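You operate a simulated robot arm through the tools that you are given. There is no shell and no other tool.

The job below is to be done with a simulated two-armed robot. You get a single attempt, and the scene is never put back.

Task
Pick up the wire basket with one hand, pass it to the other hand and put it on the press bench.

Only the result counts: the job must be done as asked and must still hold three seconds after the hand-in. Knocking over, shifting, dropping, spilling or breaking anything else fails it.

Robot
Two 6-joint arms with two-finger parallel grippers on one trunk, on a base that moves. Base frame: it is fixed to the floor where the robot stands at the start and does not move with it; the origin is under the middle of the robot, x ahead of it, y to its left, z up. Lengths are in mm, angles in rad, forces in N, time in s.
The left shoulder is at the start at [60, 187, 1072], the right one opposite. With the tool pointing down near the work surface each hand reaches from about 280 to 620 mm from the robot's upright axis, wherever it stands, measured 20 degrees to its own side. Places, roughly: press bench [2600, 2600, 900]; wire basket [-1250, 3250, 750]. Payload 1.57 kg a hand.
The TCP of each hand is the grasp point between the finger pads, 30 mm short of the fingertips. In the tool frame z runs along the fingers and y along their closing line. Largest opening 110 mm; finger width 24, thickness 12; the body of the gripper, 48 by 112 mm, starts 78 mm behind the TCP.
Orientation is that of the tool frame in the base frame, as [roll, pitch, yaw] about the fixed x, y, z axes, in that order (R = Rz(yaw) Ry(pitch) Rx(roll)). With the fingers straight down and closing along the base's y, the tool's x points along the base's -x, its y along +y and its z along -z.

Tools
- The arms move only by the tool send_rows. It takes "left_motion", "right_motion" or both (then of equal length, played together; a hand with none holds still); each is text: rows parted by semicolons, each of 6 numbers parted by spaces: the shift along the base's x, y, z in units of 50 mm (1.0 is 50 mm), then the turn, a rotation vector about the base's x, y, z in units of 4 degrees (1.0 is 4 degrees). In form: x y z wx wy wz; .... A call has 1 to 20 rows; each row shifts and turns the commanded pose from where the row before left it. "left_grip" and "right_grip" are, for a hand that has rows, the finger opening in m, from 0 to 0.11, set as the call begins (left out, the last holds). A call with a number of a shift or a turn outside -1 to 1 is refused whole. Each row takes 0.2 s and may step no farther than 50 mm and 0.15 rad from the row before; otherwise, or with a gripper value out of range, the whole call is refused. A pose out of reach is approached as far as the arm can. The call stops where the force on the tool passes 40 N (or 10 N more than at its start, if that is more) or the arm is blocked; 0.2 s more then pass. Each finger travels about 153 mm/s and halts on what it meets, pressing with about 23 N; the grip force reading is that of the motor and also rises with nothing between the fingers. The clock runs only during rows and for 0.2 s after the last one: add rows that do not move to give the fingers time. It gives the time, the measured TCP pose, the force on the tool (base axes), the opening and the grip force at its end, in the units of the frame above (readings bear some noise), with the torque about the TCP (base axes, N m) and any sound that the robot's microphone picked up.
- Cameras (640 x 400 px; columns grow to the right, rows downward): "scene" is now at [24.8, -4.8, 1625.7]; the picture's right is [-0.05, -1.00, 0.00], its down [-0.65, 0.04, -0.76] and it looks along [0.76, -0.04, -0.65] (base axes); focal length 251 px, centre (320, 200). "left" rides on the left gripper at [70, -16, -141] in its tool frame; the picture's right is [0.23, 0.97, 0.00], its down [-0.86, 0.20, -0.48] and it looks along [-0.47, 0.11, 0.88] (tool axes); focal length 222 px, centre (320, 200). "right" rides on the right gripper at [70, 16, -141] in its tool frame; the picture's right is [-0.23, 0.97, 0.00], its down [-0.86, -0.20, -0.48] and it looks along [-0.47, -0.11, 0.88] (tool axes); focal length 222 px, centre (320, 200). There is no depth. A picture from a camera that has moved, and an enlarged one, comes with that camera's place and axes in the base frame and with its lens.
- snapshot(camera): a new picture of that camera. It takes no simulated time.
- slide_trunk(by): slides the trunk up (or, below 0, down) by that many mm; the arms and the scene camera ride with it, the base frame stays. It gives what a move gives, with no picture.
- drive_base(legs): drives the robot by 1 to 6 legs, each [ahead, left, turn to the left] in mm, mm and rad, along the robot's own axes; the way and the turn of a leg run together, so that a leg with both is an arc; at most 1500 mm and 3.142 rad a leg. The arms and the cameras ride along, it lands a little off, and it stops where it bumps. It gives what a move gives.
- head_to(pan, tilt): turns the head with the scene camera to pan (to the left, within 1.501 rad either way) and tilt (down, from -0.506 to 1.204), counted from straight ahead of the robot. It gives what a move gives.
- close_up(camera, box): a new picture of the part [left, top, right, bottom] of that camera's present view, enlarged. It takes no simulated time.
- close_job(): hands the job in; it is judged then, once.

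Places have to be worked out from the pictures, the camera data and where the tool is seen. Open the grippers and draw the arms clear of the work before you hand the job in, unless the task says otherwise.

The tools are called after "Emit:" by a JSON object that holds its "fn" and its "kwargs". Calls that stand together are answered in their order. send_rows: Moves the arms, as the interface text tells. Its arguments: {"type":"object","properties":{"left_motion":{"type":"string"},"left_grip":{"type":"number"},"right_motion":{"type":"string"},"right_grip":{"type":"number"}},"required":[]} The other tools are called the same way: slide_trunk (by) moves the trunk up or down; drive_base (legs) drives the base; head_to (pan, tilt) turns the head that bears the scene camera; snapshot (camera) takes a picture; close_up (camera, box) takes an enlarged picture of a part of a camera's view; close_job () hands the job in.

At the start:

```text
t: 0.0
left_position: [457.8, 226.8, 1053.1]
left_orientation: [3.141, 0.0, -3.139]
left_contact_force: [-0.7, 0.2, 0.0]
left_moment: [0.0, -0.01, 0.01]
left_opening: 110.1
left_grasp_force: 0.0
right_position: [446.0, -147.3, 1030.4]
right_orientation: [-3.141, 0.0, 3.141]
right_contact_force: [-0.2, 0.6, -0.1]
right_moment: [0.03, 0.03, 0.01]
right_opening: 109.9
right_grasp_force: 0.1
trunk travel left (down, up): [-700.0, 290.0]
robot x, y, heading: [-3.0, -0.5, 0.001]
head pan, tilt (commanded): [-0.054, 0.707]
```

scene: 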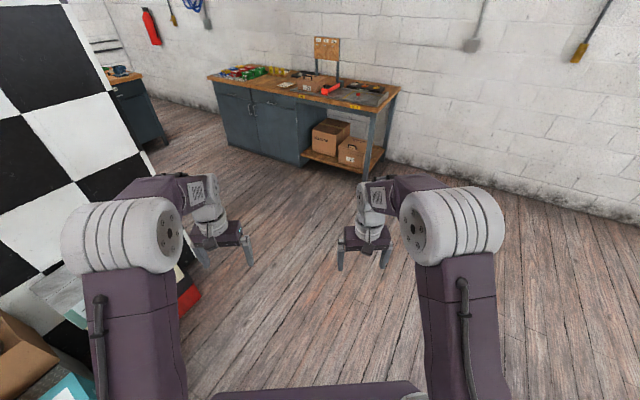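
right: 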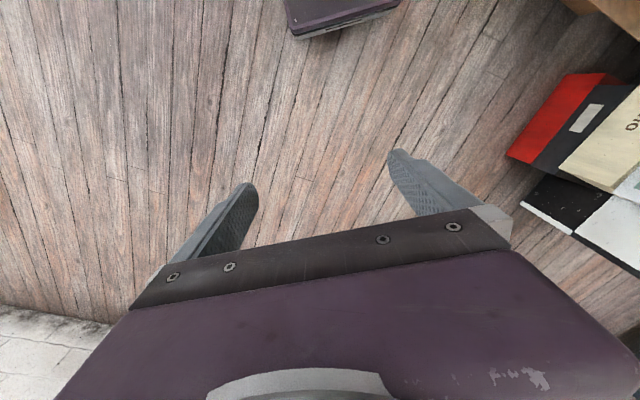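
left: 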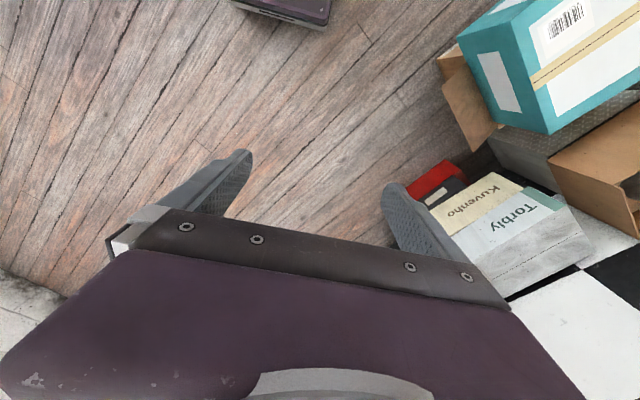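

I start by looking around: the scene shows a bench ahead and a checkered wall to the left. I'll turn the head left to see more of the room.

Emit:
{"fn": "head_to", "kwargs": {"pan": 0.8, "tilt": 0.4}}

Emit:
{"fn": "snapshot", "kwargs": {"camera": "scene"}}

Emit:
{"fn": "head_to", "kwargs": {"pan": 1.5, "tilt": 0.4}}

Emit:
{"fn": "snapshot", "kwargs": {"camera": "scene"}}

Emit:
{"fn": "head_to", "kwargs": {"pan": -1.0, "tilt": 0.4}}

Emit:
{"fn": "snapshot", "kwargs": {"camera": "scene"}}

Emit:
{"fn": "head_to", "kwargs": {"pan": 0.0, "tilt": 0.3}}

Emit:
{"fn": "snapshot", "kwargs": {"camera": "scene"}}

```text
t: 1.2
left_position: [459.0, 227.5, 1054.1]
left_orientation: [3.141, -0.001, 3.141]
left_contact_force: [-0.5, 0.0, 0.3]
left_moment: [0.04, 0.0, 0.01]
left_opening: 110.0
left_grasp_force: 0.1
right_position: [445.0, -147.9, 1030.9]
right_orientation: [-3.141, -0.001, 3.141]
right_contact_force: [0.6, -0.1, 0.2]
right_moment: [0.0, 0.01, 0.02]
right_opening: 109.8
right_grasp_force: 0.1
trunk travel left (down, up): [-700.0, 290.0]
robot x, y, heading: [1.6, 0.0, 0.002]
head pan, tilt (commanded): [0.799, 0.4]
```

```text
taken
camera scene: at [4.9, 66.1, 1653.1], right [0.72, -0.7, 0.0], down [-0.27, -0.28, -0.92], along [0.64, 0.66, -0.39], focal length 251 px, centre (320, 200)
```

scene: 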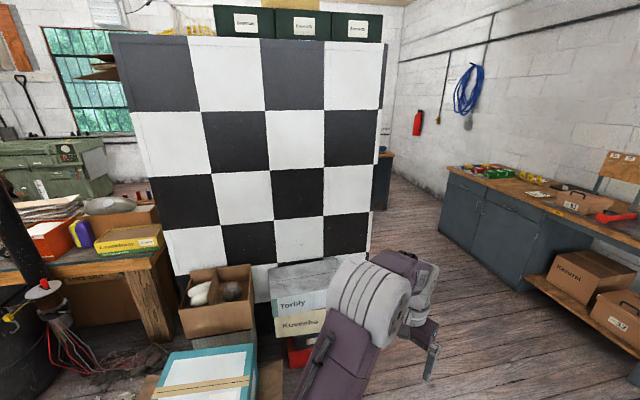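

```text
t: 2.2
left_position: [459.2, 228.8, 1053.7]
left_orientation: [3.142, 0.001, -3.14]
left_contact_force: [0.2, 0.5, -0.1]
left_moment: [0.0, 0.01, 0.01]
left_opening: 110.1
left_grasp_force: 0.1
right_position: [444.7, -147.3, 1030.2]
right_orientation: [3.141, 0.0, -3.141]
right_contact_force: [0.4, 1.0, 0.9]
right_moment: [0.0, 0.02, 0.02]
right_opening: 109.8
right_grasp_force: 0.1
trunk travel left (down, up): [-700.0, 290.0]
robot x, y, heading: [-1.1, 0.2, -0.007]
head pan, tilt (commanded): [1.499, 0.4]
```

```text
taken
camera scene: at [-53.0, 92.2, 1653.2], right [1.0, -0.07, 0.0], down [-0.03, -0.39, -0.92], along [0.07, 0.92, -0.39], focal length 251 px, centre (320, 200)
```

scene: 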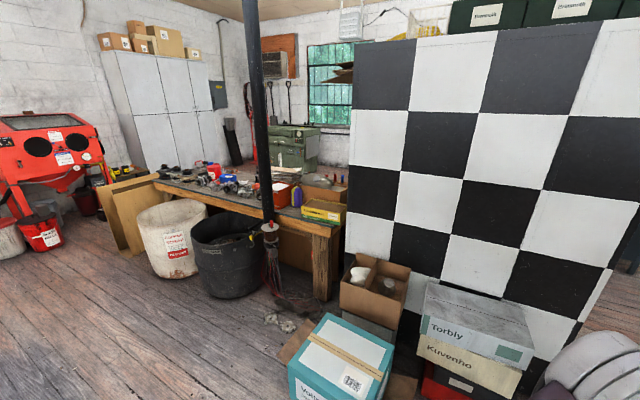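

```text
t: 4.5
left_position: [459.5, 228.9, 1054.4]
left_orientation: [3.142, 0.0, -3.141]
left_contact_force: [-0.4, -0.2, 0.6]
left_moment: [-0.02, 0.0, 0.01]
left_opening: 109.9
left_grasp_force: 0.0
right_position: [444.3, -146.8, 1031.5]
right_orientation: [3.14, 0.002, -3.142]
right_contact_force: [-0.3, 0.0, -0.4]
right_moment: [-0.01, -0.01, 0.07]
right_opening: 110.0
right_grasp_force: 0.1
trunk travel left (down, up): [-700.0, 290.0]
robot x, y, heading: [-1.6, -0.8, -0.001]
head pan, tilt (commanded): [-1.0, 0.4]
```

```text
taken
camera scene: at [-9.6, -78.1, 1653.2], right [-0.84, -0.54, 0.0], down [-0.21, 0.33, -0.92], along [0.5, -0.77, -0.39], focal length 251 px, centre (320, 200)
```

scene: 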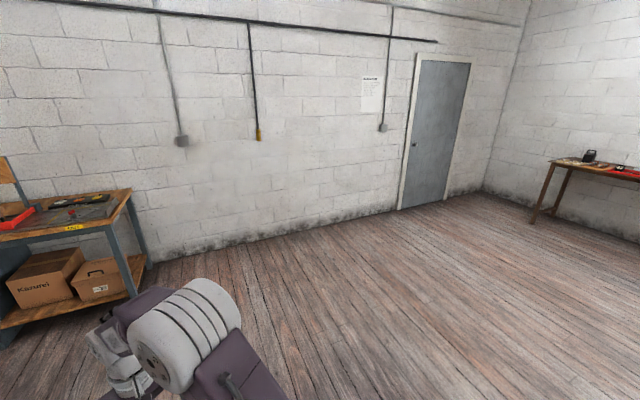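

```text
t: 5.8
left_position: [459.0, 228.7, 1052.7]
left_orientation: [3.141, 0.002, 3.141]
left_contact_force: [-0.7, -0.2, 0.3]
left_moment: [0.0, 0.0, -0.02]
left_opening: 110.1
left_grasp_force: 0.1
right_position: [443.6, -147.7, 1031.6]
right_orientation: [3.141, 0.001, -3.14]
right_contact_force: [-0.6, -0.3, 0.5]
right_moment: [-0.03, 0.0, -0.01]
right_opening: 109.9
right_grasp_force: 0.1
trunk travel left (down, up): [-700.0, 290.0]
robot x, y, heading: [-0.9, 0.4, 0.001]
head pan, tilt (commanded): [0.0, 0.3]
```

```text
taken
camera scene: at [33.6, -0.3, 1662.4], right [0.0, -1.0, 0.0], down [-0.3, 0.0, -0.96], along [0.96, 0.0, -0.3], focal length 251 px, centre (320, 200)
```

scene: 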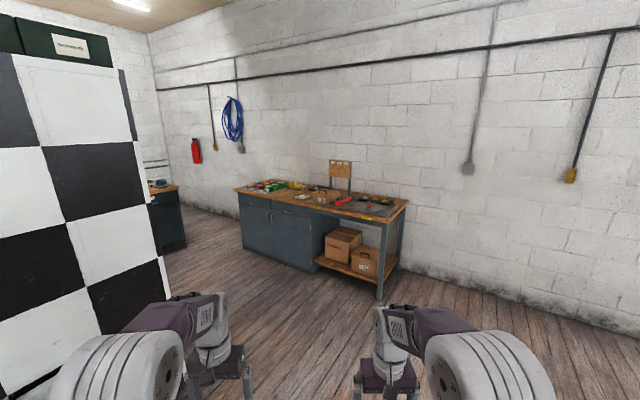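

The basket should appear around column 208, row 171 of the leftmost view, on the cluttered wooden table. I'll pan back there and zoom in.

Emit:
{"fn": "head_to", "kwargs": {"pan": 1.5, "tilt": 0.4}}

Emit:
{"fn": "close_up", "kwargs": {"camera": "scene", "box": [140, 140, 300, 240]}}

Emit:
{"fn": "close_up", "kwargs": {"camera": "scene", "box": [240, 130, 400, 230]}}

```text
t: 7.4
left_position: [460.1, 226.7, 1053.7]
left_orientation: [-3.14, -0.001, -3.14]
left_contact_force: [-0.7, -0.5, -0.2]
left_moment: [-0.02, -0.03, 0.03]
left_opening: 109.8
left_grasp_force: 0.0
right_position: [443.6, -147.4, 1030.6]
right_orientation: [3.14, 0.0, 3.141]
right_contact_force: [0.0, 0.0, -0.5]
right_moment: [0.01, 0.01, 0.0]
right_opening: 110.1
right_grasp_force: 0.0
trunk travel left (down, up): [-700.0, 290.0]
robot x, y, heading: [2.1, -0.1, 0.001]
head pan, tilt (commanded): [1.499, 0.4]
```

```text
4.00 times, centred on (220, 190) of scene
camera zoom: at [-53.0, 92.2, 1653.2], right [1.0, -0.07, 0.0], down [-0.03, -0.39, -0.92], along [0.07, 0.92, -0.39], focal length 1002 px, centre (720, 240)
```

zoom: 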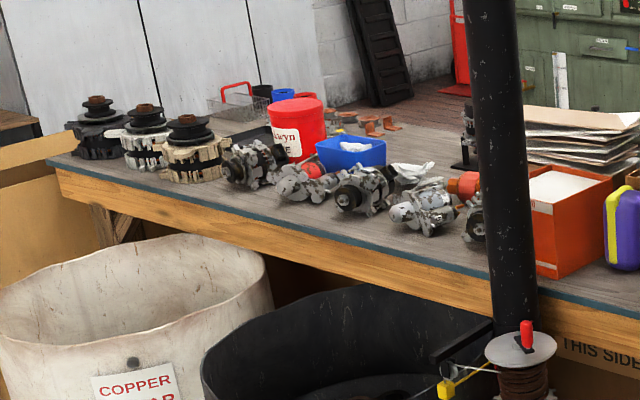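

```text
4.00 times, centred on (320, 180) of scene
camera zoom: at [-53.0, 92.2, 1653.2], right [1.0, -0.07, 0.0], down [-0.03, -0.39, -0.92], along [0.07, 0.92, -0.39], focal length 1002 px, centre (320, 280)
```

zoom: 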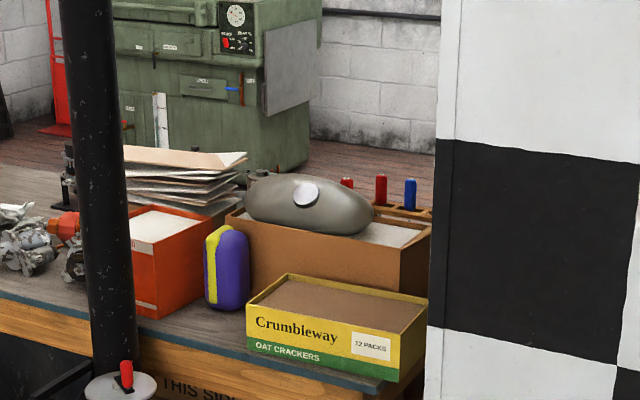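

The wire basket (red bail handle) stands at the far back-left part of the wooden table, and the press bench seems to be behind the checkered partition. I'll drive around the partition's right end: first to about (1500, 200), turn to face along the gap, and look.

Emit:
{"fn": "drive_base", "kwargs": {"legs": [[1400, 100, 0], [0, 0, 1.0]]}}

Emit:
{"fn": "head_to", "kwargs": {"pan": 0.0, "tilt": 0.4}}

Emit:
{"fn": "snapshot", "kwargs": {"camera": "scene"}}

```text
t: 16.9
left_position: [1416.2, 647.0, 1053.0]
left_orientation: [-3.141, -0.001, -2.09]
left_contact_force: [0.1, -0.4, 0.5]
left_moment: [-0.03, 0.01, -0.02]
left_opening: 110.3
left_grasp_force: 0.1
right_position: [1734.8, 447.7, 1031.8]
right_orientation: [3.14, -0.001, -2.09]
right_contact_force: [0.0, -0.8, 0.0]
right_moment: [0.0, -0.02, -0.02]
right_opening: 109.9
right_grasp_force: 0.1
trunk travel left (down, up): [-700.0, 290.0]
robot x, y, heading: [1385.6, 136.0, 1.051]
head pan, tilt (commanded): [1.499, 0.4]
```

```text
t: 18.5
left_position: [1416.2, 647.2, 1054.2]
left_orientation: [3.141, 0.001, -2.092]
left_contact_force: [0.2, 0.1, 0.1]
left_moment: [0.0, 0.04, -0.02]
left_opening: 110.0
left_grasp_force: 0.0
right_position: [1734.0, 448.7, 1031.2]
right_orientation: [-3.141, 0.001, -2.09]
right_contact_force: [0.0, -0.9, -0.2]
right_moment: [0.01, 0.0, 0.02]
right_opening: 110.0
right_grasp_force: 0.0
trunk travel left (down, up): [-700.0, 290.0]
robot x, y, heading: [1387.1, 135.2, 1.049]
head pan, tilt (commanded): [0.0, 0.4]
```

```text
taken
camera scene: at [1401.8, 164.2, 1653.1], right [0.87, -0.5, 0.0], down [-0.19, -0.34, -0.92], along [0.46, 0.8, -0.39], focal length 251 px, centre (320, 200)
```

scene: 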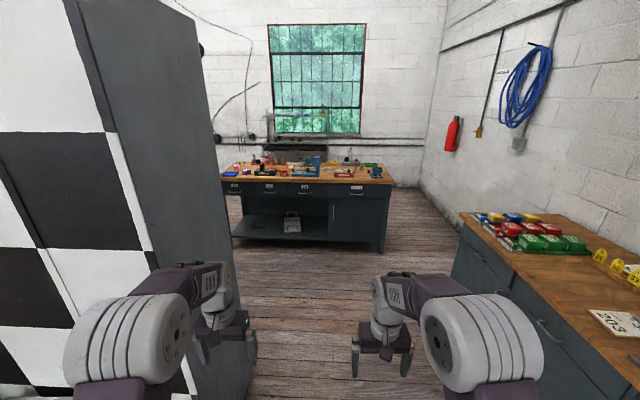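

Facing the gap now: the press bench stands ahead behind the partition, with the partition end on the left and the front bench to the right. I'll shift right to the middle of the gap and go forward, then look left.

Emit:
{"fn": "drive_base", "kwargs": {"legs": [[0, -350, 0], [1250, 0, 0]]}}

Emit:
{"fn": "snapshot", "kwargs": {"camera": "scene"}}

Emit:
{"fn": "head_to", "kwargs": {"pan": 0.9, "tilt": 0.4}}

Emit:
{"fn": "snapshot", "kwargs": {"camera": "scene"}}

```text
t: 26.7
left_position: [2356.7, 1550.4, 1053.6]
left_orientation: [3.141, -0.001, -2.099]
left_contact_force: [0.6, 1.3, -0.2]
left_moment: [0.01, -0.02, 0.01]
left_opening: 110.0
left_grasp_force: 0.0
right_position: [2673.6, 1347.4, 1030.8]
right_orientation: [3.14, 0.001, -2.097]
right_contact_force: [-0.4, 0.8, -0.8]
right_moment: [0.03, 0.0, 0.0]
right_opening: 110.2
right_grasp_force: 0.0
trunk travel left (down, up): [-700.0, 290.0]
robot x, y, heading: [2324.3, 1037.5, 1.046]
head pan, tilt (commanded): [0.0, 0.4]
```

```text
taken
camera scene: at [2339.4, 1066.3, 1653.2], right [0.86, -0.5, 0.0], down [-0.2, -0.34, -0.92], along [0.46, 0.8, -0.39], focal length 251 px, centre (320, 200)
```

scene: 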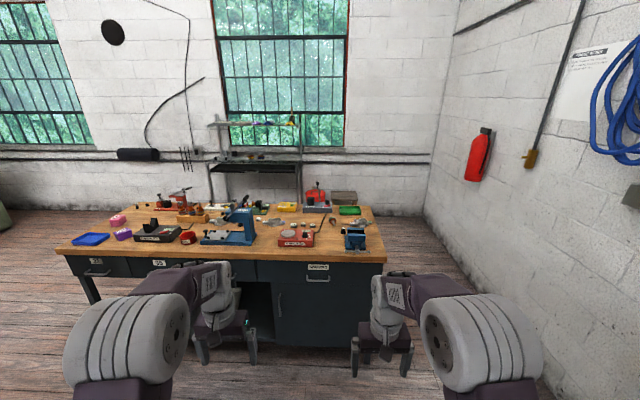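

```text
t: 27.9
left_position: [2357.2, 1550.8, 1052.1]
left_orientation: [-3.141, 0.001, -2.097]
left_contact_force: [0.3, 0.1, -0.5]
left_moment: [0.0, 0.02, 0.03]
left_opening: 109.7
left_grasp_force: 0.0
right_position: [2673.5, 1348.7, 1031.2]
right_orientation: [-3.141, 0.0, -2.098]
right_contact_force: [1.0, -0.7, -1.3]
right_moment: [-0.02, 0.03, 0.0]
right_opening: 109.7
right_grasp_force: 0.0
trunk travel left (down, up): [-700.0, 290.0]
robot x, y, heading: [2321.5, 1036.0, 1.039]
head pan, tilt (commanded): [0.901, 0.4]
```

```text
taken
camera scene: at [2259.3, 1072.9, 1653.2], right [0.93, 0.36, 0.0], down [0.14, -0.36, -0.92], along [-0.34, 0.86, -0.39], focal length 251 px, centre (320, 200)
```

scene: 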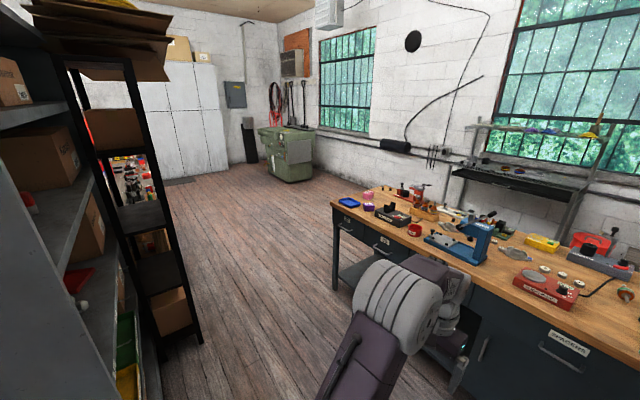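

The press bench is cluttered; I need to find free space on it. I'll take close-ups of the bench from here.

Emit:
{"fn": "head_to", "kwargs": {"pan": 0.0, "tilt": 0.5}}

Emit:
{"fn": "close_up", "kwargs": {"camera": "scene", "box": [40, 130, 240, 255]}}

Emit:
{"fn": "close_up", "kwargs": {"camera": "scene", "box": [200, 130, 400, 255]}}

```text
t: 29.1
left_position: [2356.6, 1549.3, 1054.3]
left_orientation: [-3.141, -0.001, -2.097]
left_contact_force: [-0.2, 0.2, 0.2]
left_moment: [0.0, -0.01, 0.03]
left_opening: 109.8
left_grasp_force: 0.0
right_position: [2674.8, 1348.5, 1031.1]
right_orientation: [3.141, 0.0, -2.099]
right_contact_force: [-0.2, 0.0, -0.2]
right_moment: [0.0, -0.01, 0.01]
right_opening: 109.9
right_grasp_force: 0.1
trunk travel left (down, up): [-700.0, 290.0]
robot x, y, heading: [2321.6, 1042.4, 1.041]
head pan, tilt (commanded): [0.0, 0.499]
```

```text
3.20 times, centred on (140, 192) of scene
camera zoom: at [2338.6, 1065.2, 1644.0], right [0.86, -0.5, 0.0], down [-0.24, -0.41, -0.88], along [0.44, 0.76, -0.48], focal length 802 px, centre (896, 224)
```

zoom: 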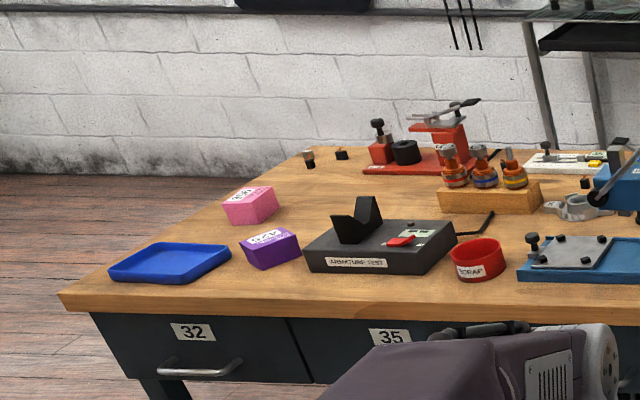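

```text
3.20 times, centred on (300, 192) of scene
camera zoom: at [2338.6, 1065.2, 1644.0], right [0.86, -0.5, 0.0], down [-0.24, -0.41, -0.88], along [0.44, 0.76, -0.48], focal length 802 px, centre (384, 224)
```

zoom: 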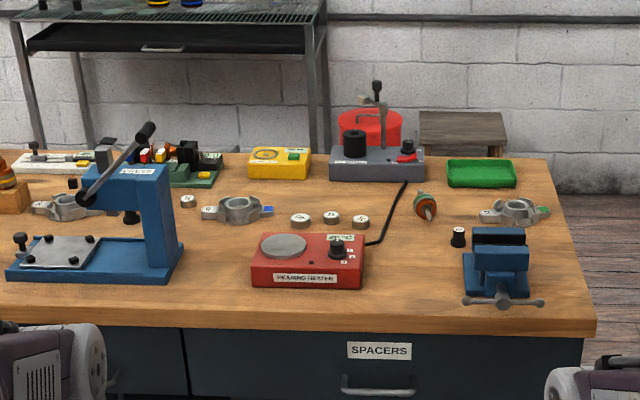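

Bench has a free patch at its back-left area (behind the pink box). Next I raise the trunk a bit for clearance and turn into the corridor between shelves and bench to head toward the table with the basket.

Emit:
{"fn": "slide_trunk", "kwargs": {"by": 150}}

Emit:
{"fn": "drive_base", "kwargs": {"legs": [[0, 0, 0.7], [427, -317, 0], [0, 0, 0.8]]}}

Emit:
{"fn": "head_to", "kwargs": {"pan": 0.0, "tilt": 0.4}}

Emit:
{"fn": "snapshot", "kwargs": {"camera": "scene"}}

```text
t: 30.8
left_position: [2358.2, 1549.8, 1204.1]
left_orientation: [-3.141, 0.002, -2.098]
left_contact_force: [-0.7, -0.4, -0.5]
left_moment: [0.02, 0.0, -0.02]
left_opening: 109.8
left_grasp_force: 0.3
right_position: [2674.0, 1347.2, 1181.2]
right_orientation: [3.141, 0.001, -2.097]
right_contact_force: [-0.1, 0.1, -0.3]
right_moment: [0.02, -0.01, 0.04]
right_opening: 109.9
right_grasp_force: 0.0
trunk travel left (down, up): [-850.0, 140.0]
robot x, y, heading: [2322.6, 1036.7, 1.045]
head pan, tilt (commanded): [0.0, 0.499]
```

```text
t: 37.9
left_position: [2046.1, 1572.8, 1203.7]
left_orientation: [3.142, 0.0, -0.577]
left_contact_force: [1.0, -0.1, 0.0]
left_moment: [0.0, -0.02, -0.02]
left_opening: 110.1
left_grasp_force: 0.1
right_position: [2261.3, 1879.7, 1181.3]
right_orientation: [-3.141, -0.001, -0.575]
right_contact_force: [0.1, -0.3, -0.7]
right_moment: [0.02, -0.01, 0.01]
right_opening: 110.4
right_grasp_force: 0.0
trunk travel left (down, up): [-850.0, 140.0]
robot x, y, heading: [2552.8, 1515.9, 2.563]
head pan, tilt (commanded): [0.0, 0.499]
```

```text
t: 38.6
left_position: [2046.5, 1572.1, 1203.3]
left_orientation: [3.14, 0.001, -0.576]
left_contact_force: [-0.3, -0.6, -0.1]
left_moment: [0.02, 0.04, 0.02]
left_opening: 110.1
left_grasp_force: 0.1
right_position: [2262.6, 1879.8, 1180.4]
right_orientation: [-3.141, 0.002, -0.573]
right_contact_force: [-0.2, -1.0, -0.8]
right_moment: [0.0, 0.0, 0.04]
right_opening: 110.1
right_grasp_force: 0.0
trunk travel left (down, up): [-850.0, 140.0]
robot x, y, heading: [2556.7, 1514.4, 2.567]
head pan, tilt (commanded): [0.0, 0.4]
```

```text
taken
camera scene: at [2527.6, 1531.7, 1803.1], right [0.54, 0.84, 0.0], down [0.33, -0.21, -0.92], along [-0.77, 0.5, -0.39], focal length 251 px, centre (320, 200)
```

scene: 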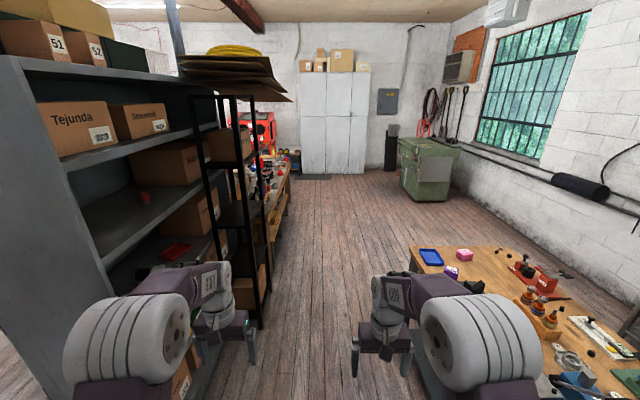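

The corridor is clear ahead; the table with the basket is at the left beyond the black rack. I'll zoom in on that part before driving on.

Emit:
{"fn": "close_up", "kwargs": {"camera": "scene", "box": [220, 110, 320, 260]}}

Emit:
{"fn": "drive_base", "kwargs": {"legs": [[0, -30, -0.02], [1500, 0, 0]]}}

Emit:
{"fn": "snapshot", "kwargs": {"camera": "scene"}}

```text
2.67 times, centred on (270, 185) of scene
camera zoom: at [2527.6, 1531.7, 1803.1], right [0.54, 0.84, 0.0], down [0.33, -0.21, -0.92], along [-0.77, 0.5, -0.39], focal length 668 px, centre (453, 240)
```

zoom: 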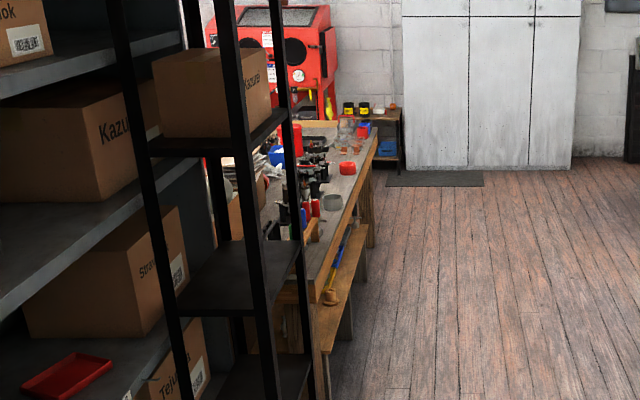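

```text
t: 46.6
left_position: [771.6, 2434.1, 1202.9]
left_orientation: [3.141, -0.001, -0.567]
left_contact_force: [0.5, 0.3, -0.1]
left_moment: [0.02, -0.04, 0.01]
left_opening: 109.8
left_grasp_force: 0.0
right_position: [984.6, 2743.0, 1180.6]
right_orientation: [3.141, 0.0, -0.563]
right_contact_force: [-0.2, 0.4, 0.9]
right_moment: [-0.02, 0.0, 0.0]
right_opening: 110.1
right_grasp_force: 0.0
trunk travel left (down, up): [-850.0, 140.0]
robot x, y, heading: [1283.2, 2384.5, 2.577]
head pan, tilt (commanded): [0.0, 0.4]
```

```text
taken
camera scene: at [1254.2, 2398.6, 1803.2], right [0.53, 0.84, 0.0], down [0.33, -0.21, -0.92], along [-0.78, 0.49, -0.39], focal length 251 px, centre (320, 200)
```

scene: 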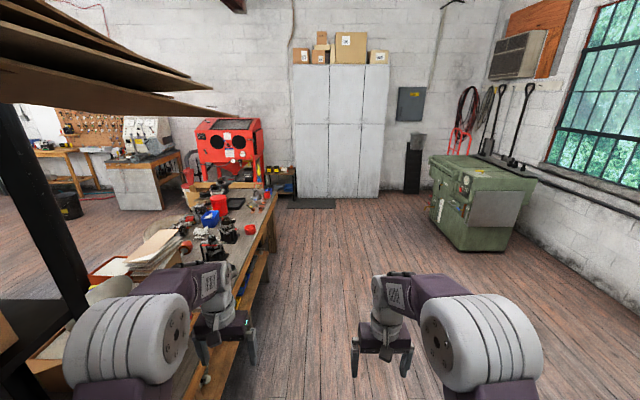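

There's a low wooden ledge along the table's back side. I zoom on the table's far end to locate the basket.

Emit:
{"fn": "close_up", "kwargs": {"camera": "scene", "box": [180, 160, 300, 260]}}

Emit:
{"fn": "close_up", "kwargs": {"camera": "scene", "box": [160, 230, 300, 400]}}

```text
4.00 times, centred on (240, 210) of scene
camera zoom: at [1254.2, 2398.6, 1803.2], right [0.53, 0.84, 0.0], down [0.33, -0.21, -0.92], along [-0.78, 0.49, -0.39], focal length 1002 px, centre (640, 160)
```

zoom: 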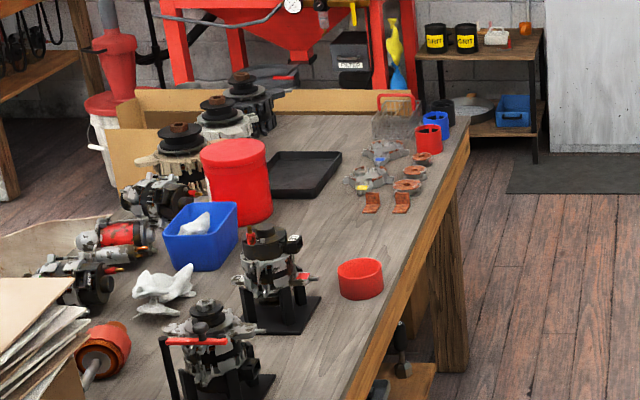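

```text
2.35 times, centred on (230, 315) of scene
camera zoom: at [1254.2, 2398.6, 1803.2], right [0.53, 0.84, 0.0], down [0.33, -0.21, -0.92], along [-0.78, 0.49, -0.39], focal length 590 px, centre (532, -71)
```

zoom: 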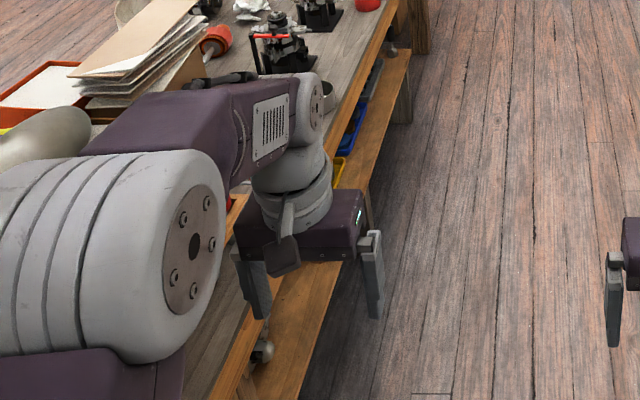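

The basket with its red handle sits near the far back corner of the table, around (-1320, 3240), with coloured cups beside it. I'll drive forward, keeping a bit further from the table, and look again.

Emit:
{"fn": "drive_base", "kwargs": {"legs": [[1400, -150, 0]]}}

Emit:
{"fn": "head_to", "kwargs": {"pan": 0.4, "tilt": 0.5}}

Emit:
{"fn": "snapshot", "kwargs": {"camera": "scene"}}

```text
t: 53.8
left_position: [-369.0, 3293.4, 1203.6]
left_orientation: [3.141, 0.001, -0.54]
left_contact_force: [0.0, -0.7, -0.6]
left_moment: [0.0, 0.02, -0.01]
left_opening: 109.8
left_grasp_force: 0.1
right_position: [-165.6, 3608.4, 1181.4]
right_orientation: [3.14, -0.001, -0.538]
right_contact_force: [-0.2, 0.4, 0.0]
right_moment: [0.02, 0.02, -0.03]
right_opening: 110.1
right_grasp_force: 0.1
trunk travel left (down, up): [-850.0, 140.0]
robot x, y, heading: [140.0, 3254.2, 2.602]
head pan, tilt (commanded): [0.0, 0.4]
```

```text
t: 54.6
left_position: [-369.9, 3294.1, 1204.0]
left_orientation: [-3.141, 0.0, -0.538]
left_contact_force: [0.3, -0.2, 0.1]
left_moment: [-0.02, -0.05, 0.02]
left_opening: 110.0
left_grasp_force: 0.0
right_position: [-164.2, 3607.5, 1180.5]
right_orientation: [-3.142, -0.001, -0.538]
right_contact_force: [-0.4, 0.8, 0.1]
right_moment: [-0.01, 0.01, -0.04]
right_opening: 110.1
right_grasp_force: 0.1
trunk travel left (down, up): [-850.0, 140.0]
robot x, y, heading: [138.5, 3253.7, 2.604]
head pan, tilt (commanded): [0.4, 0.499]
```

```text
taken
camera scene: at [102.4, 3236.2, 1794.0], right [0.14, 0.99, 0.0], down [0.47, -0.07, -0.88], along [-0.87, 0.12, -0.48], focal length 251 px, centre (320, 200)
```

scene: 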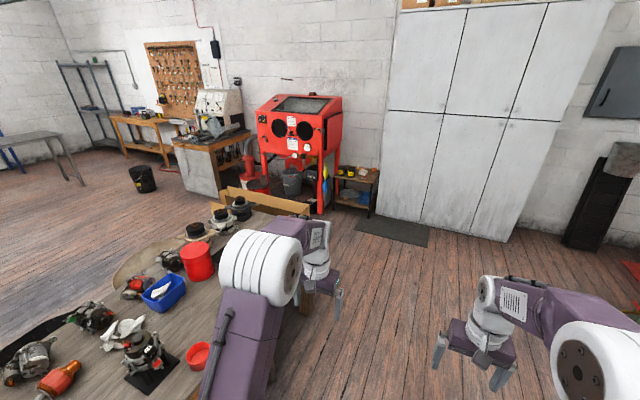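

Basket is now hidden behind the left arm. I'll drive on past until I'm abreast of the basket and turn left to face the table's back side.

Emit:
{"fn": "drive_base", "kwargs": {"legs": [[1080, -80, 0], [0, 0, 1.5]]}}

Emit:
{"fn": "head_to", "kwargs": {"pan": 0.0, "tilt": 0.7}}

Emit:
{"fn": "snapshot", "kwargs": {"camera": "scene"}}

```text
t: 64.0
left_position: [-812.3, 3363.8, 1204.5]
left_orientation: [-3.141, 0.001, 1.007]
left_contact_force: [0.6, -0.3, 0.1]
left_moment: [-0.02, -0.03, -0.02]
left_opening: 110.2
left_grasp_force: 0.1
right_position: [-1121.1, 3576.9, 1181.9]
right_orientation: [3.141, 0.0, 1.008]
right_contact_force: [0.9, -0.2, 0.2]
right_moment: [-0.02, 0.0, -0.01]
right_opening: 110.1
right_grasp_force: 0.2
trunk travel left (down, up): [-850.0, 140.0]
robot x, y, heading: [-762.5, 3874.4, -2.137]
head pan, tilt (commanded): [0.4, 0.499]
```

```text
t: 64.8
left_position: [-811.7, 3363.8, 1203.0]
left_orientation: [-3.14, 0.001, 1.007]
left_contact_force: [0.2, 0.0, -0.4]
left_moment: [-0.02, 0.0, 0.01]
left_opening: 109.7
left_grasp_force: 0.0
right_position: [-1122.0, 3576.8, 1182.4]
right_orientation: [3.141, 0.0, 1.009]
right_contact_force: [-0.2, -0.3, 0.9]
right_moment: [0.01, -0.01, 0.0]
right_opening: 110.0
right_grasp_force: 0.1
trunk travel left (down, up): [-850.0, 140.0]
robot x, y, heading: [-761.5, 3873.3, -2.131]
head pan, tilt (commanded): [0.0, 0.7]
```

```text
taken
camera scene: at [-773.2, 3852.4, 1776.3], right [-0.85, 0.53, 0.0], down [0.34, 0.54, -0.77], along [-0.41, -0.65, -0.64], focal length 251 px, centre (320, 200)
```

scene: 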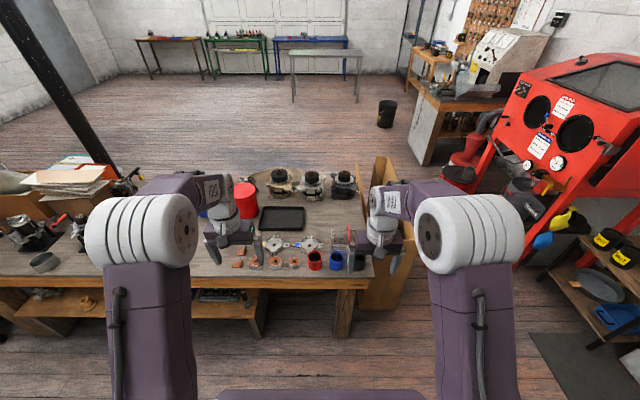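

Now I face the table's back edge; the basket is around column 350, row 235, partly behind the right gripper. Zooming in.

Emit:
{"fn": "close_up", "kwargs": {"camera": "scene", "box": [280, 200, 400, 290]}}

Emit:
{"fn": "snapshot", "kwargs": {"camera": "right"}}

```text
4.44 times, centred on (340, 245) of scene
camera zoom: at [-773.2, 3852.4, 1776.3], right [-0.85, 0.53, 0.0], down [0.34, 0.54, -0.77], along [-0.41, -0.65, -0.64], focal length 1114 px, centre (231, 0)
```

zoom: 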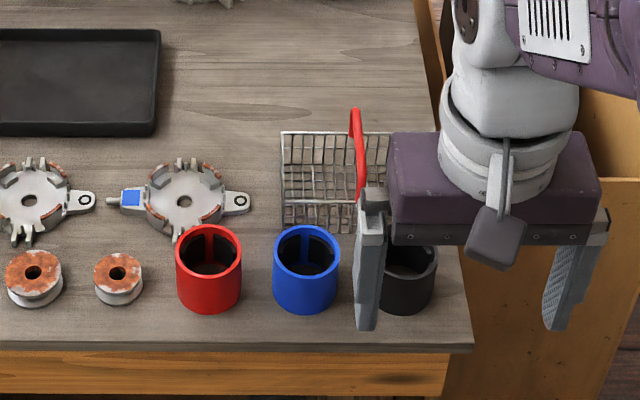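

```text
taken
camera right: at [-1070.2, 3627.1, 1323.1], right [0.7, -0.71, 0.0], down [-0.62, -0.62, 0.48], along [-0.34, -0.34, -0.88], focal length 222 px, centre (320, 200)
```

right: 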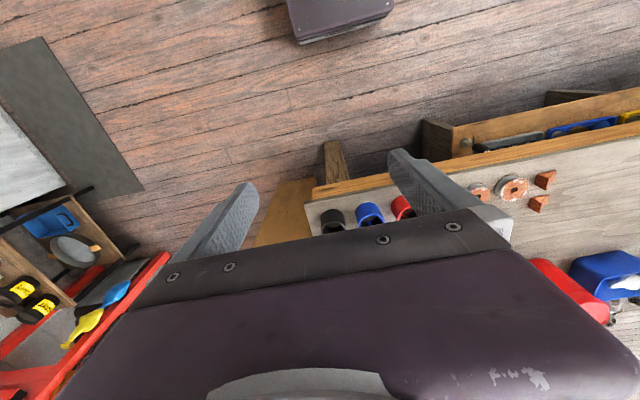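

The basket appears aligned with the table, with the red handle bar running away from me at mid-length; I estimate its centre at about (-1337, 3238), 843 mm ahead and 150 mm right, table top z≈770. I'll drive 350 mm ahead with the arms held high, putting the right gripper above the basket.

Emit:
{"fn": "drive_base", "kwargs": {"legs": [[300, 0, 0]]}}

Emit:
{"fn": "snapshot", "kwargs": {"camera": "scene"}}

Emit:
{"fn": "snapshot", "kwargs": {"camera": "right"}}

Emit:
{"fn": "snapshot", "kwargs": {"camera": "left"}}

```text
t: 66.9
left_position: [-979.4, 3108.5, 1204.3]
left_orientation: [3.141, 0.003, 0.999]
left_contact_force: [0.9, 0.4, 0.6]
left_moment: [-0.04, 0.0, 0.0]
left_opening: 110.1
left_grasp_force: 0.1
right_position: [-1287.1, 3324.0, 1182.3]
right_orientation: [3.141, 0.0, 1.0]
right_contact_force: [-0.3, -0.5, 1.1]
right_moment: [-0.03, 0.05, -0.02]
right_opening: 109.9
right_grasp_force: 0.1
trunk travel left (down, up): [-850.0, 140.0]
robot x, y, heading: [-926.0, 3615.2, -2.148]
head pan, tilt (commanded): [0.0, 0.7]
```

```text
taken
camera scene: at [-936.0, 3597.3, 1776.4], right [-0.84, 0.54, 0.0], down [0.35, 0.54, -0.77], along [-0.41, -0.64, -0.64], focal length 251 px, centre (320, 200)
```

scene: 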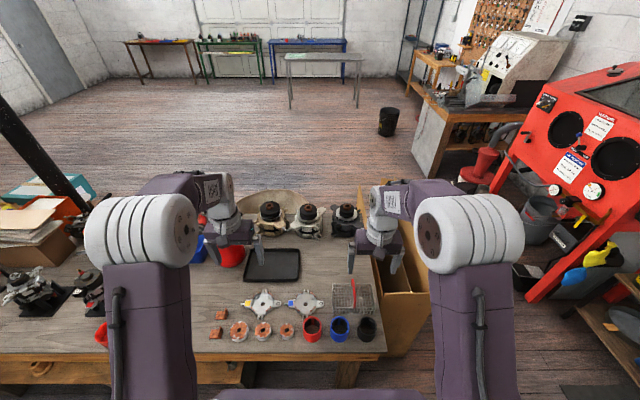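

```text
taken
camera right: at [-1235.1, 3373.5, 1323.9], right [0.7, -0.72, 0.0], down [-0.63, -0.61, 0.48], along [-0.34, -0.33, -0.88], focal length 222 px, centre (320, 200)
```

right: 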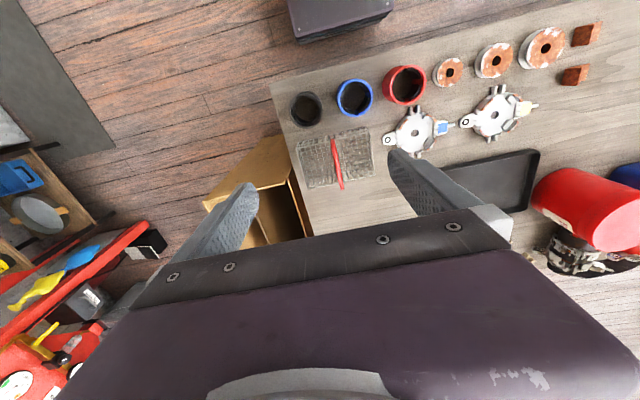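

```text
taken
camera left: at [-954.0, 3175.3, 1346.5], right [0.94, -0.34, 0.0], down [-0.29, -0.83, 0.48], along [-0.16, -0.45, -0.88], focal length 222 px, centre (320, 200)
```

left: 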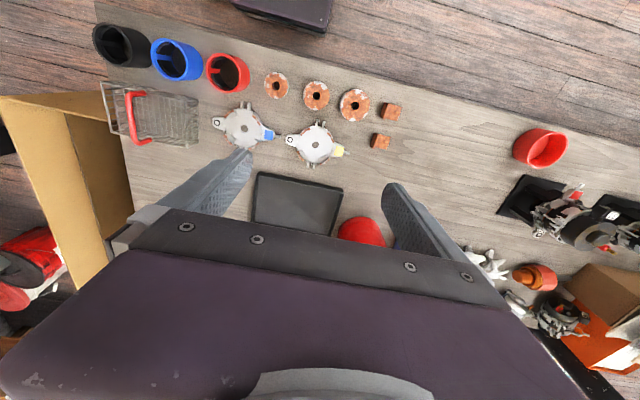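

Both wrist cameras see the basket now. I take close-ups from all three views to measure it.

Emit:
{"fn": "close_up", "kwargs": {"camera": "right", "box": [280, 80, 400, 200]}}

Emit:
{"fn": "close_up", "kwargs": {"camera": "left", "box": [80, 10, 220, 160]}}

Emit:
{"fn": "close_up", "kwargs": {"camera": "scene", "box": [290, 240, 400, 360]}}

```text
3.33 times, centred on (340, 140) of right
camera zoom: at [-1235.1, 3373.5, 1323.9], right [0.7, -0.72, 0.0], down [-0.63, -0.61, 0.48], along [-0.34, -0.33, -0.88], focal length 740 px, centre (253, 400)
```

zoom: 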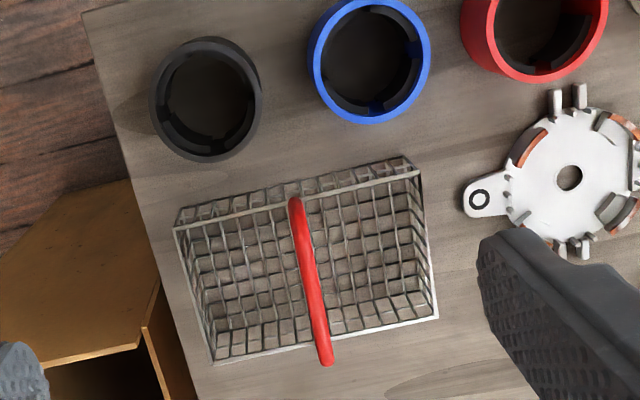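

```text
2.67 times, centred on (150, 85) of left
camera zoom: at [-954.0, 3175.3, 1346.5], right [0.94, -0.34, 0.0], down [-0.29, -0.83, 0.48], along [-0.16, -0.45, -0.88], focal length 592 px, centre (773, 507)
```

zoom: 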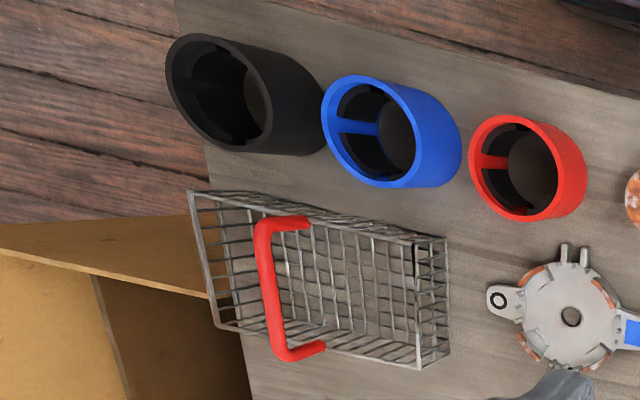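

```text
3.33 times, centred on (345, 300) of scene
camera zoom: at [-936.0, 3597.3, 1776.4], right [-0.84, 0.54, 0.0], down [0.35, 0.54, -0.77], along [-0.41, -0.64, -0.64], focal length 835 px, centre (237, -133)
```

zoom: 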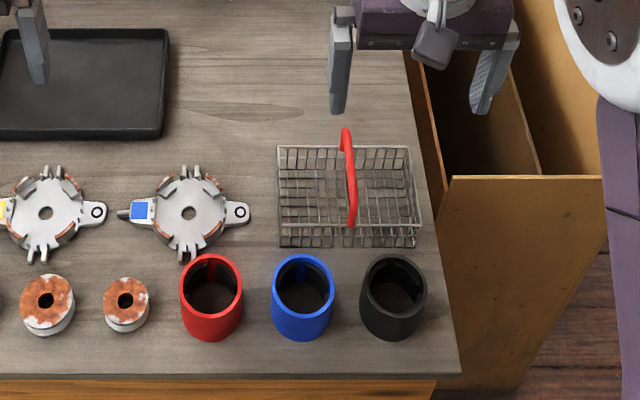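

From the three views I get the handle bar from about (-1302,3269) to (-1353,3191) at z≈883, rim at z≈836 and basket about 163×101 mm, handle bar parallel to my heading. I'll centre the robot a bit more (70 mm right, 20 mm ahead) and lower the trunk back 150 mm, staying above everything.

Emit:
{"fn": "drive_base", "kwargs": {"legs": [[20, -70, 0]]}}

Emit:
{"fn": "slide_trunk", "kwargs": {"by": -130}}

Emit:
{"fn": "snapshot", "kwargs": {"camera": "scene"}}

Emit:
{"fn": "close_up", "kwargs": {"camera": "left", "box": [0, 0, 320, 200]}}

Emit:
{"fn": "close_up", "kwargs": {"camera": "right", "box": [240, 40, 480, 200]}}

```text
t: 67.9
left_position: [-1041.5, 3124.3, 1204.2]
left_orientation: [-3.135, 0.002, 1.0]
left_contact_force: [0.5, -0.1, -0.1]
left_moment: [0.05, 0.05, 0.05]
left_opening: 110.2
left_grasp_force: 0.1
right_position: [-1349.8, 3339.0, 1182.7]
right_orientation: [-3.134, 0.002, 1.0]
right_contact_force: [1.2, 0.9, 0.6]
right_moment: [0.03, 0.03, -0.05]
right_opening: 109.8
right_grasp_force: 0.1
trunk travel left (down, up): [-850.0, 140.0]
robot x, y, heading: [-992.1, 3634.8, -2.143]
head pan, tilt (commanded): [0.0, 0.7]
```

```text
t: 69.5
left_position: [-1047.2, 3127.4, 1073.7]
left_orientation: [3.141, 0.0, 0.999]
left_contact_force: [-0.2, 0.0, 0.0]
left_moment: [0.01, 0.03, 0.01]
left_opening: 110.1
left_grasp_force: 0.0
right_position: [-1356.5, 3341.4, 1050.3]
right_orientation: [-3.141, 0.001, 1.0]
right_contact_force: [-0.7, 0.0, 0.1]
right_moment: [-0.03, 0.03, 0.01]
right_opening: 110.2
right_grasp_force: 0.2
trunk travel left (down, up): [-720.0, 270.0]
robot x, y, heading: [-993.5, 3636.4, -2.141]
head pan, tilt (commanded): [0.0, 0.7]
```

```text
taken
camera scene: at [-1005.3, 3614.7, 1646.3], right [-0.84, 0.54, 0.0], down [0.35, 0.54, -0.76], along [-0.41, -0.64, -0.64], focal length 251 px, centre (320, 200)
```

scene: 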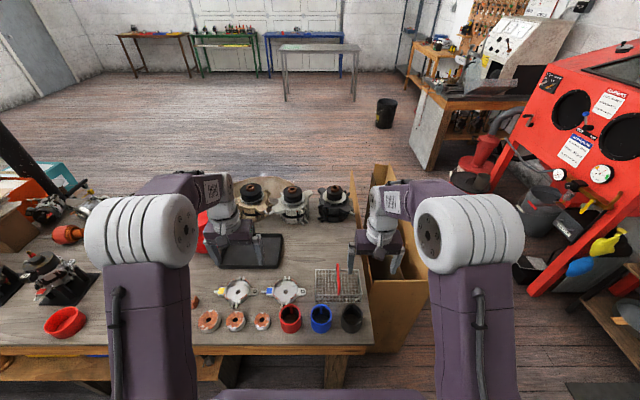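

```text
2.00 times, centred on (160, 100) of left
camera zoom: at [-1022.7, 3193.2, 1215.8], right [0.94, -0.34, 0.0], down [-0.29, -0.83, 0.48], along [-0.16, -0.45, -0.88], focal length 444 px, centre (640, 400)
```

zoom: 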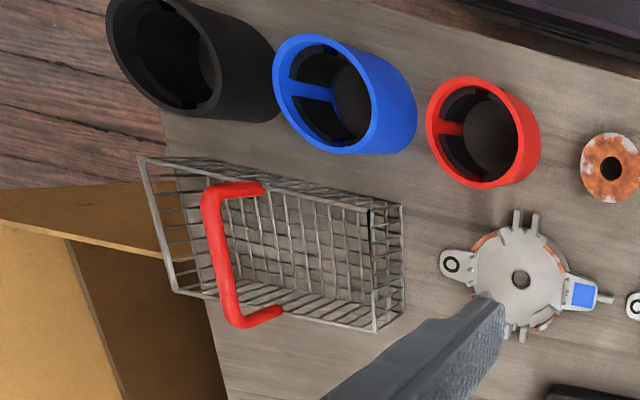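

```text
2.50 times, centred on (360, 120) of right
camera zoom: at [-1303.8, 3391.5, 1193.3], right [0.7, -0.72, 0.0], down [-0.63, -0.61, 0.48], along [-0.34, -0.33, -0.88], focal length 555 px, centre (220, 400)
```

zoom: 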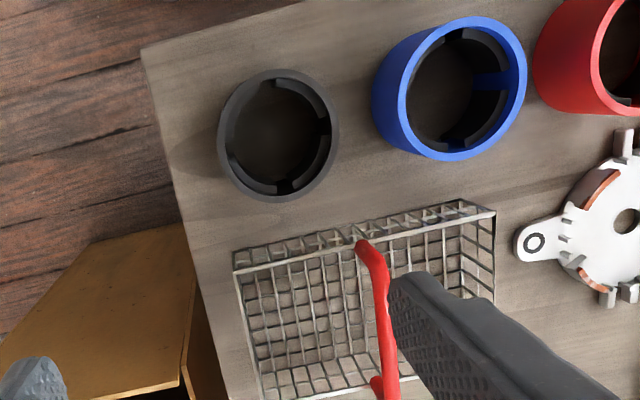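

The robot is well placed; refined handle-bar centre is about (-1329, 3231, 883). I now tilt the right hand 45° about my heading axis (fingers pointing down-left) while moving to a spot up-right of the bar, opening set to 60 mm.

Emit:
{"fn": "send_rows", "kwargs": {"right_motion": "-0.082 -0.172 -0.12 -0.608 -0.947 0; -0.082 -0.172 -0.12 -0.608 -0.947 0; -0.082 -0.172 -0.12 -0.608 -0.947 0; -0.082 -0.172 -0.12 -0.608 -0.947 0; -0.082 -0.172 -0.12 -0.608 -0.947 0; -0.082 -0.172 -0.12 -0.608 -0.947 0; -0.082 -0.172 -0.12 -0.608 -0.947 0; -0.082 -0.172 -0.12 -0.608 -0.947 0; -0.082 -0.172 -0.12 -0.608 -0.947 0; -0.082 -0.172 -0.12 -0.608 -0.947 0", "right_grip": 0.06}}

Emit:
{"fn": "snapshot", "kwargs": {"camera": "scene"}}

Emit:
{"fn": "snapshot", "kwargs": {"camera": "right"}}

Emit:
{"fn": "close_up", "kwargs": {"camera": "left", "box": [0, 0, 320, 200]}}

```text
t: 71.7
left_position: [-1049.6, 3127.5, 1072.4]
left_orientation: [3.141, 0.001, 1.0]
left_contact_force: [0.0, -0.6, 0.1]
left_moment: [0.01, 0.0, -0.03]
left_opening: 110.0
left_grasp_force: 0.0
right_position: [-1396.6, 3254.2, 991.0]
right_orientation: [2.356, 0.0, 1.0]
right_contact_force: [-0.2, 1.0, 0.6]
right_moment: [0.01, -0.02, 0.01]
right_opening: 60.0
right_grasp_force: 0.1
trunk travel left (down, up): [-720.0, 270.0]
robot x, y, heading: [-992.0, 3638.2, -2.138]
head pan, tilt (commanded): [0.0, 0.7]
```

```text
taken
camera scene: at [-1006.7, 3614.2, 1646.3], right [-0.84, 0.54, 0.0], down [0.35, 0.54, -0.76], along [-0.41, -0.64, -0.64], focal length 251 px, centre (320, 200)
```

scene: 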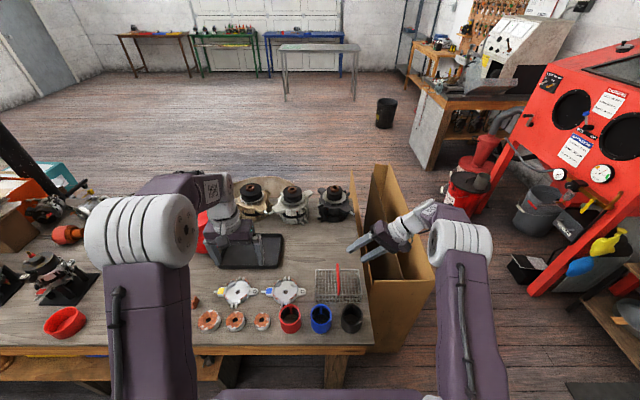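

```text
taken
camera right: at [-1434.6, 3360.7, 1102.6], right [0.46, -0.56, 0.69], down [-0.87, -0.46, 0.2], along [0.21, -0.69, -0.7], focal length 222 px, centre (320, 200)
```

right: 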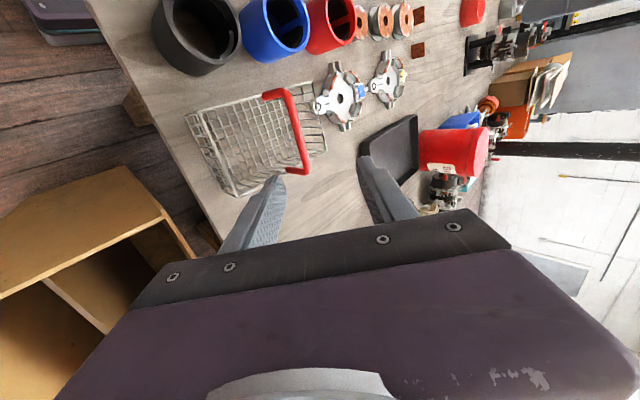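

```text
2.00 times, centred on (160, 100) of left
camera zoom: at [-1023.7, 3192.9, 1215.6], right [0.94, -0.34, 0.0], down [-0.29, -0.83, 0.48], along [-0.16, -0.45, -0.88], focal length 444 px, centre (640, 400)
```

zoom: 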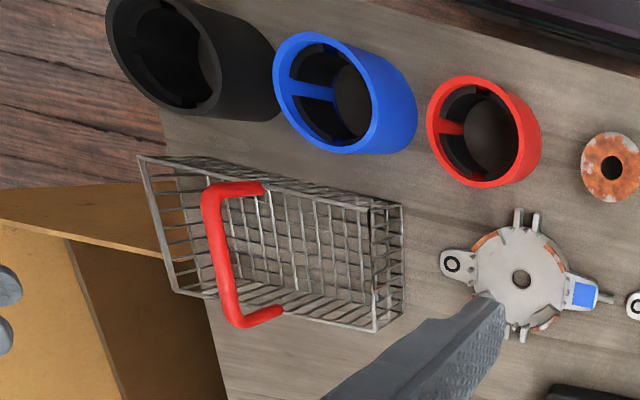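

The right hand is tilted and clear. I zoom the right camera on the handle for a more precise fix before approaching.

Emit:
{"fn": "close_up", "kwargs": {"camera": "right", "box": [200, 60, 360, 210]}}

Emit:
{"fn": "close_up", "kwargs": {"camera": "scene", "box": [290, 200, 430, 310]}}

```text
2.67 times, centred on (280, 135) of right
camera zoom: at [-1434.6, 3360.7, 1102.6], right [0.46, -0.56, 0.69], down [-0.87, -0.46, 0.2], along [0.21, -0.69, -0.7], focal length 592 px, centre (427, 373)
```

zoom: 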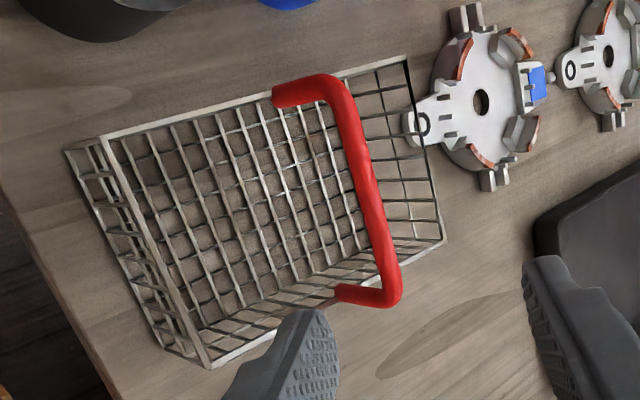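

```text
3.64 times, centred on (360, 255) of scene
camera zoom: at [-1006.7, 3614.2, 1646.3], right [-0.84, 0.54, 0.0], down [0.35, 0.54, -0.76], along [-0.41, -0.64, -0.64], focal length 911 px, centre (174, 0)
```

zoom: 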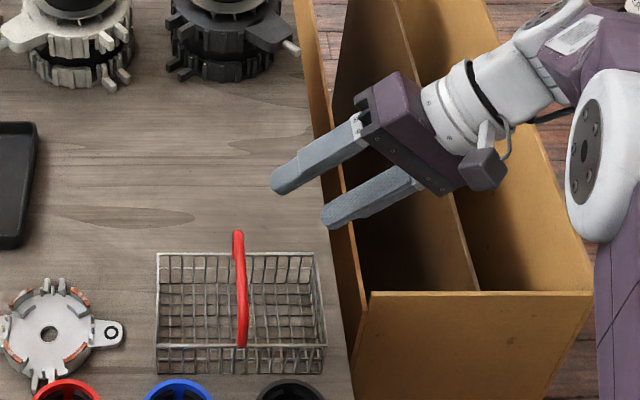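

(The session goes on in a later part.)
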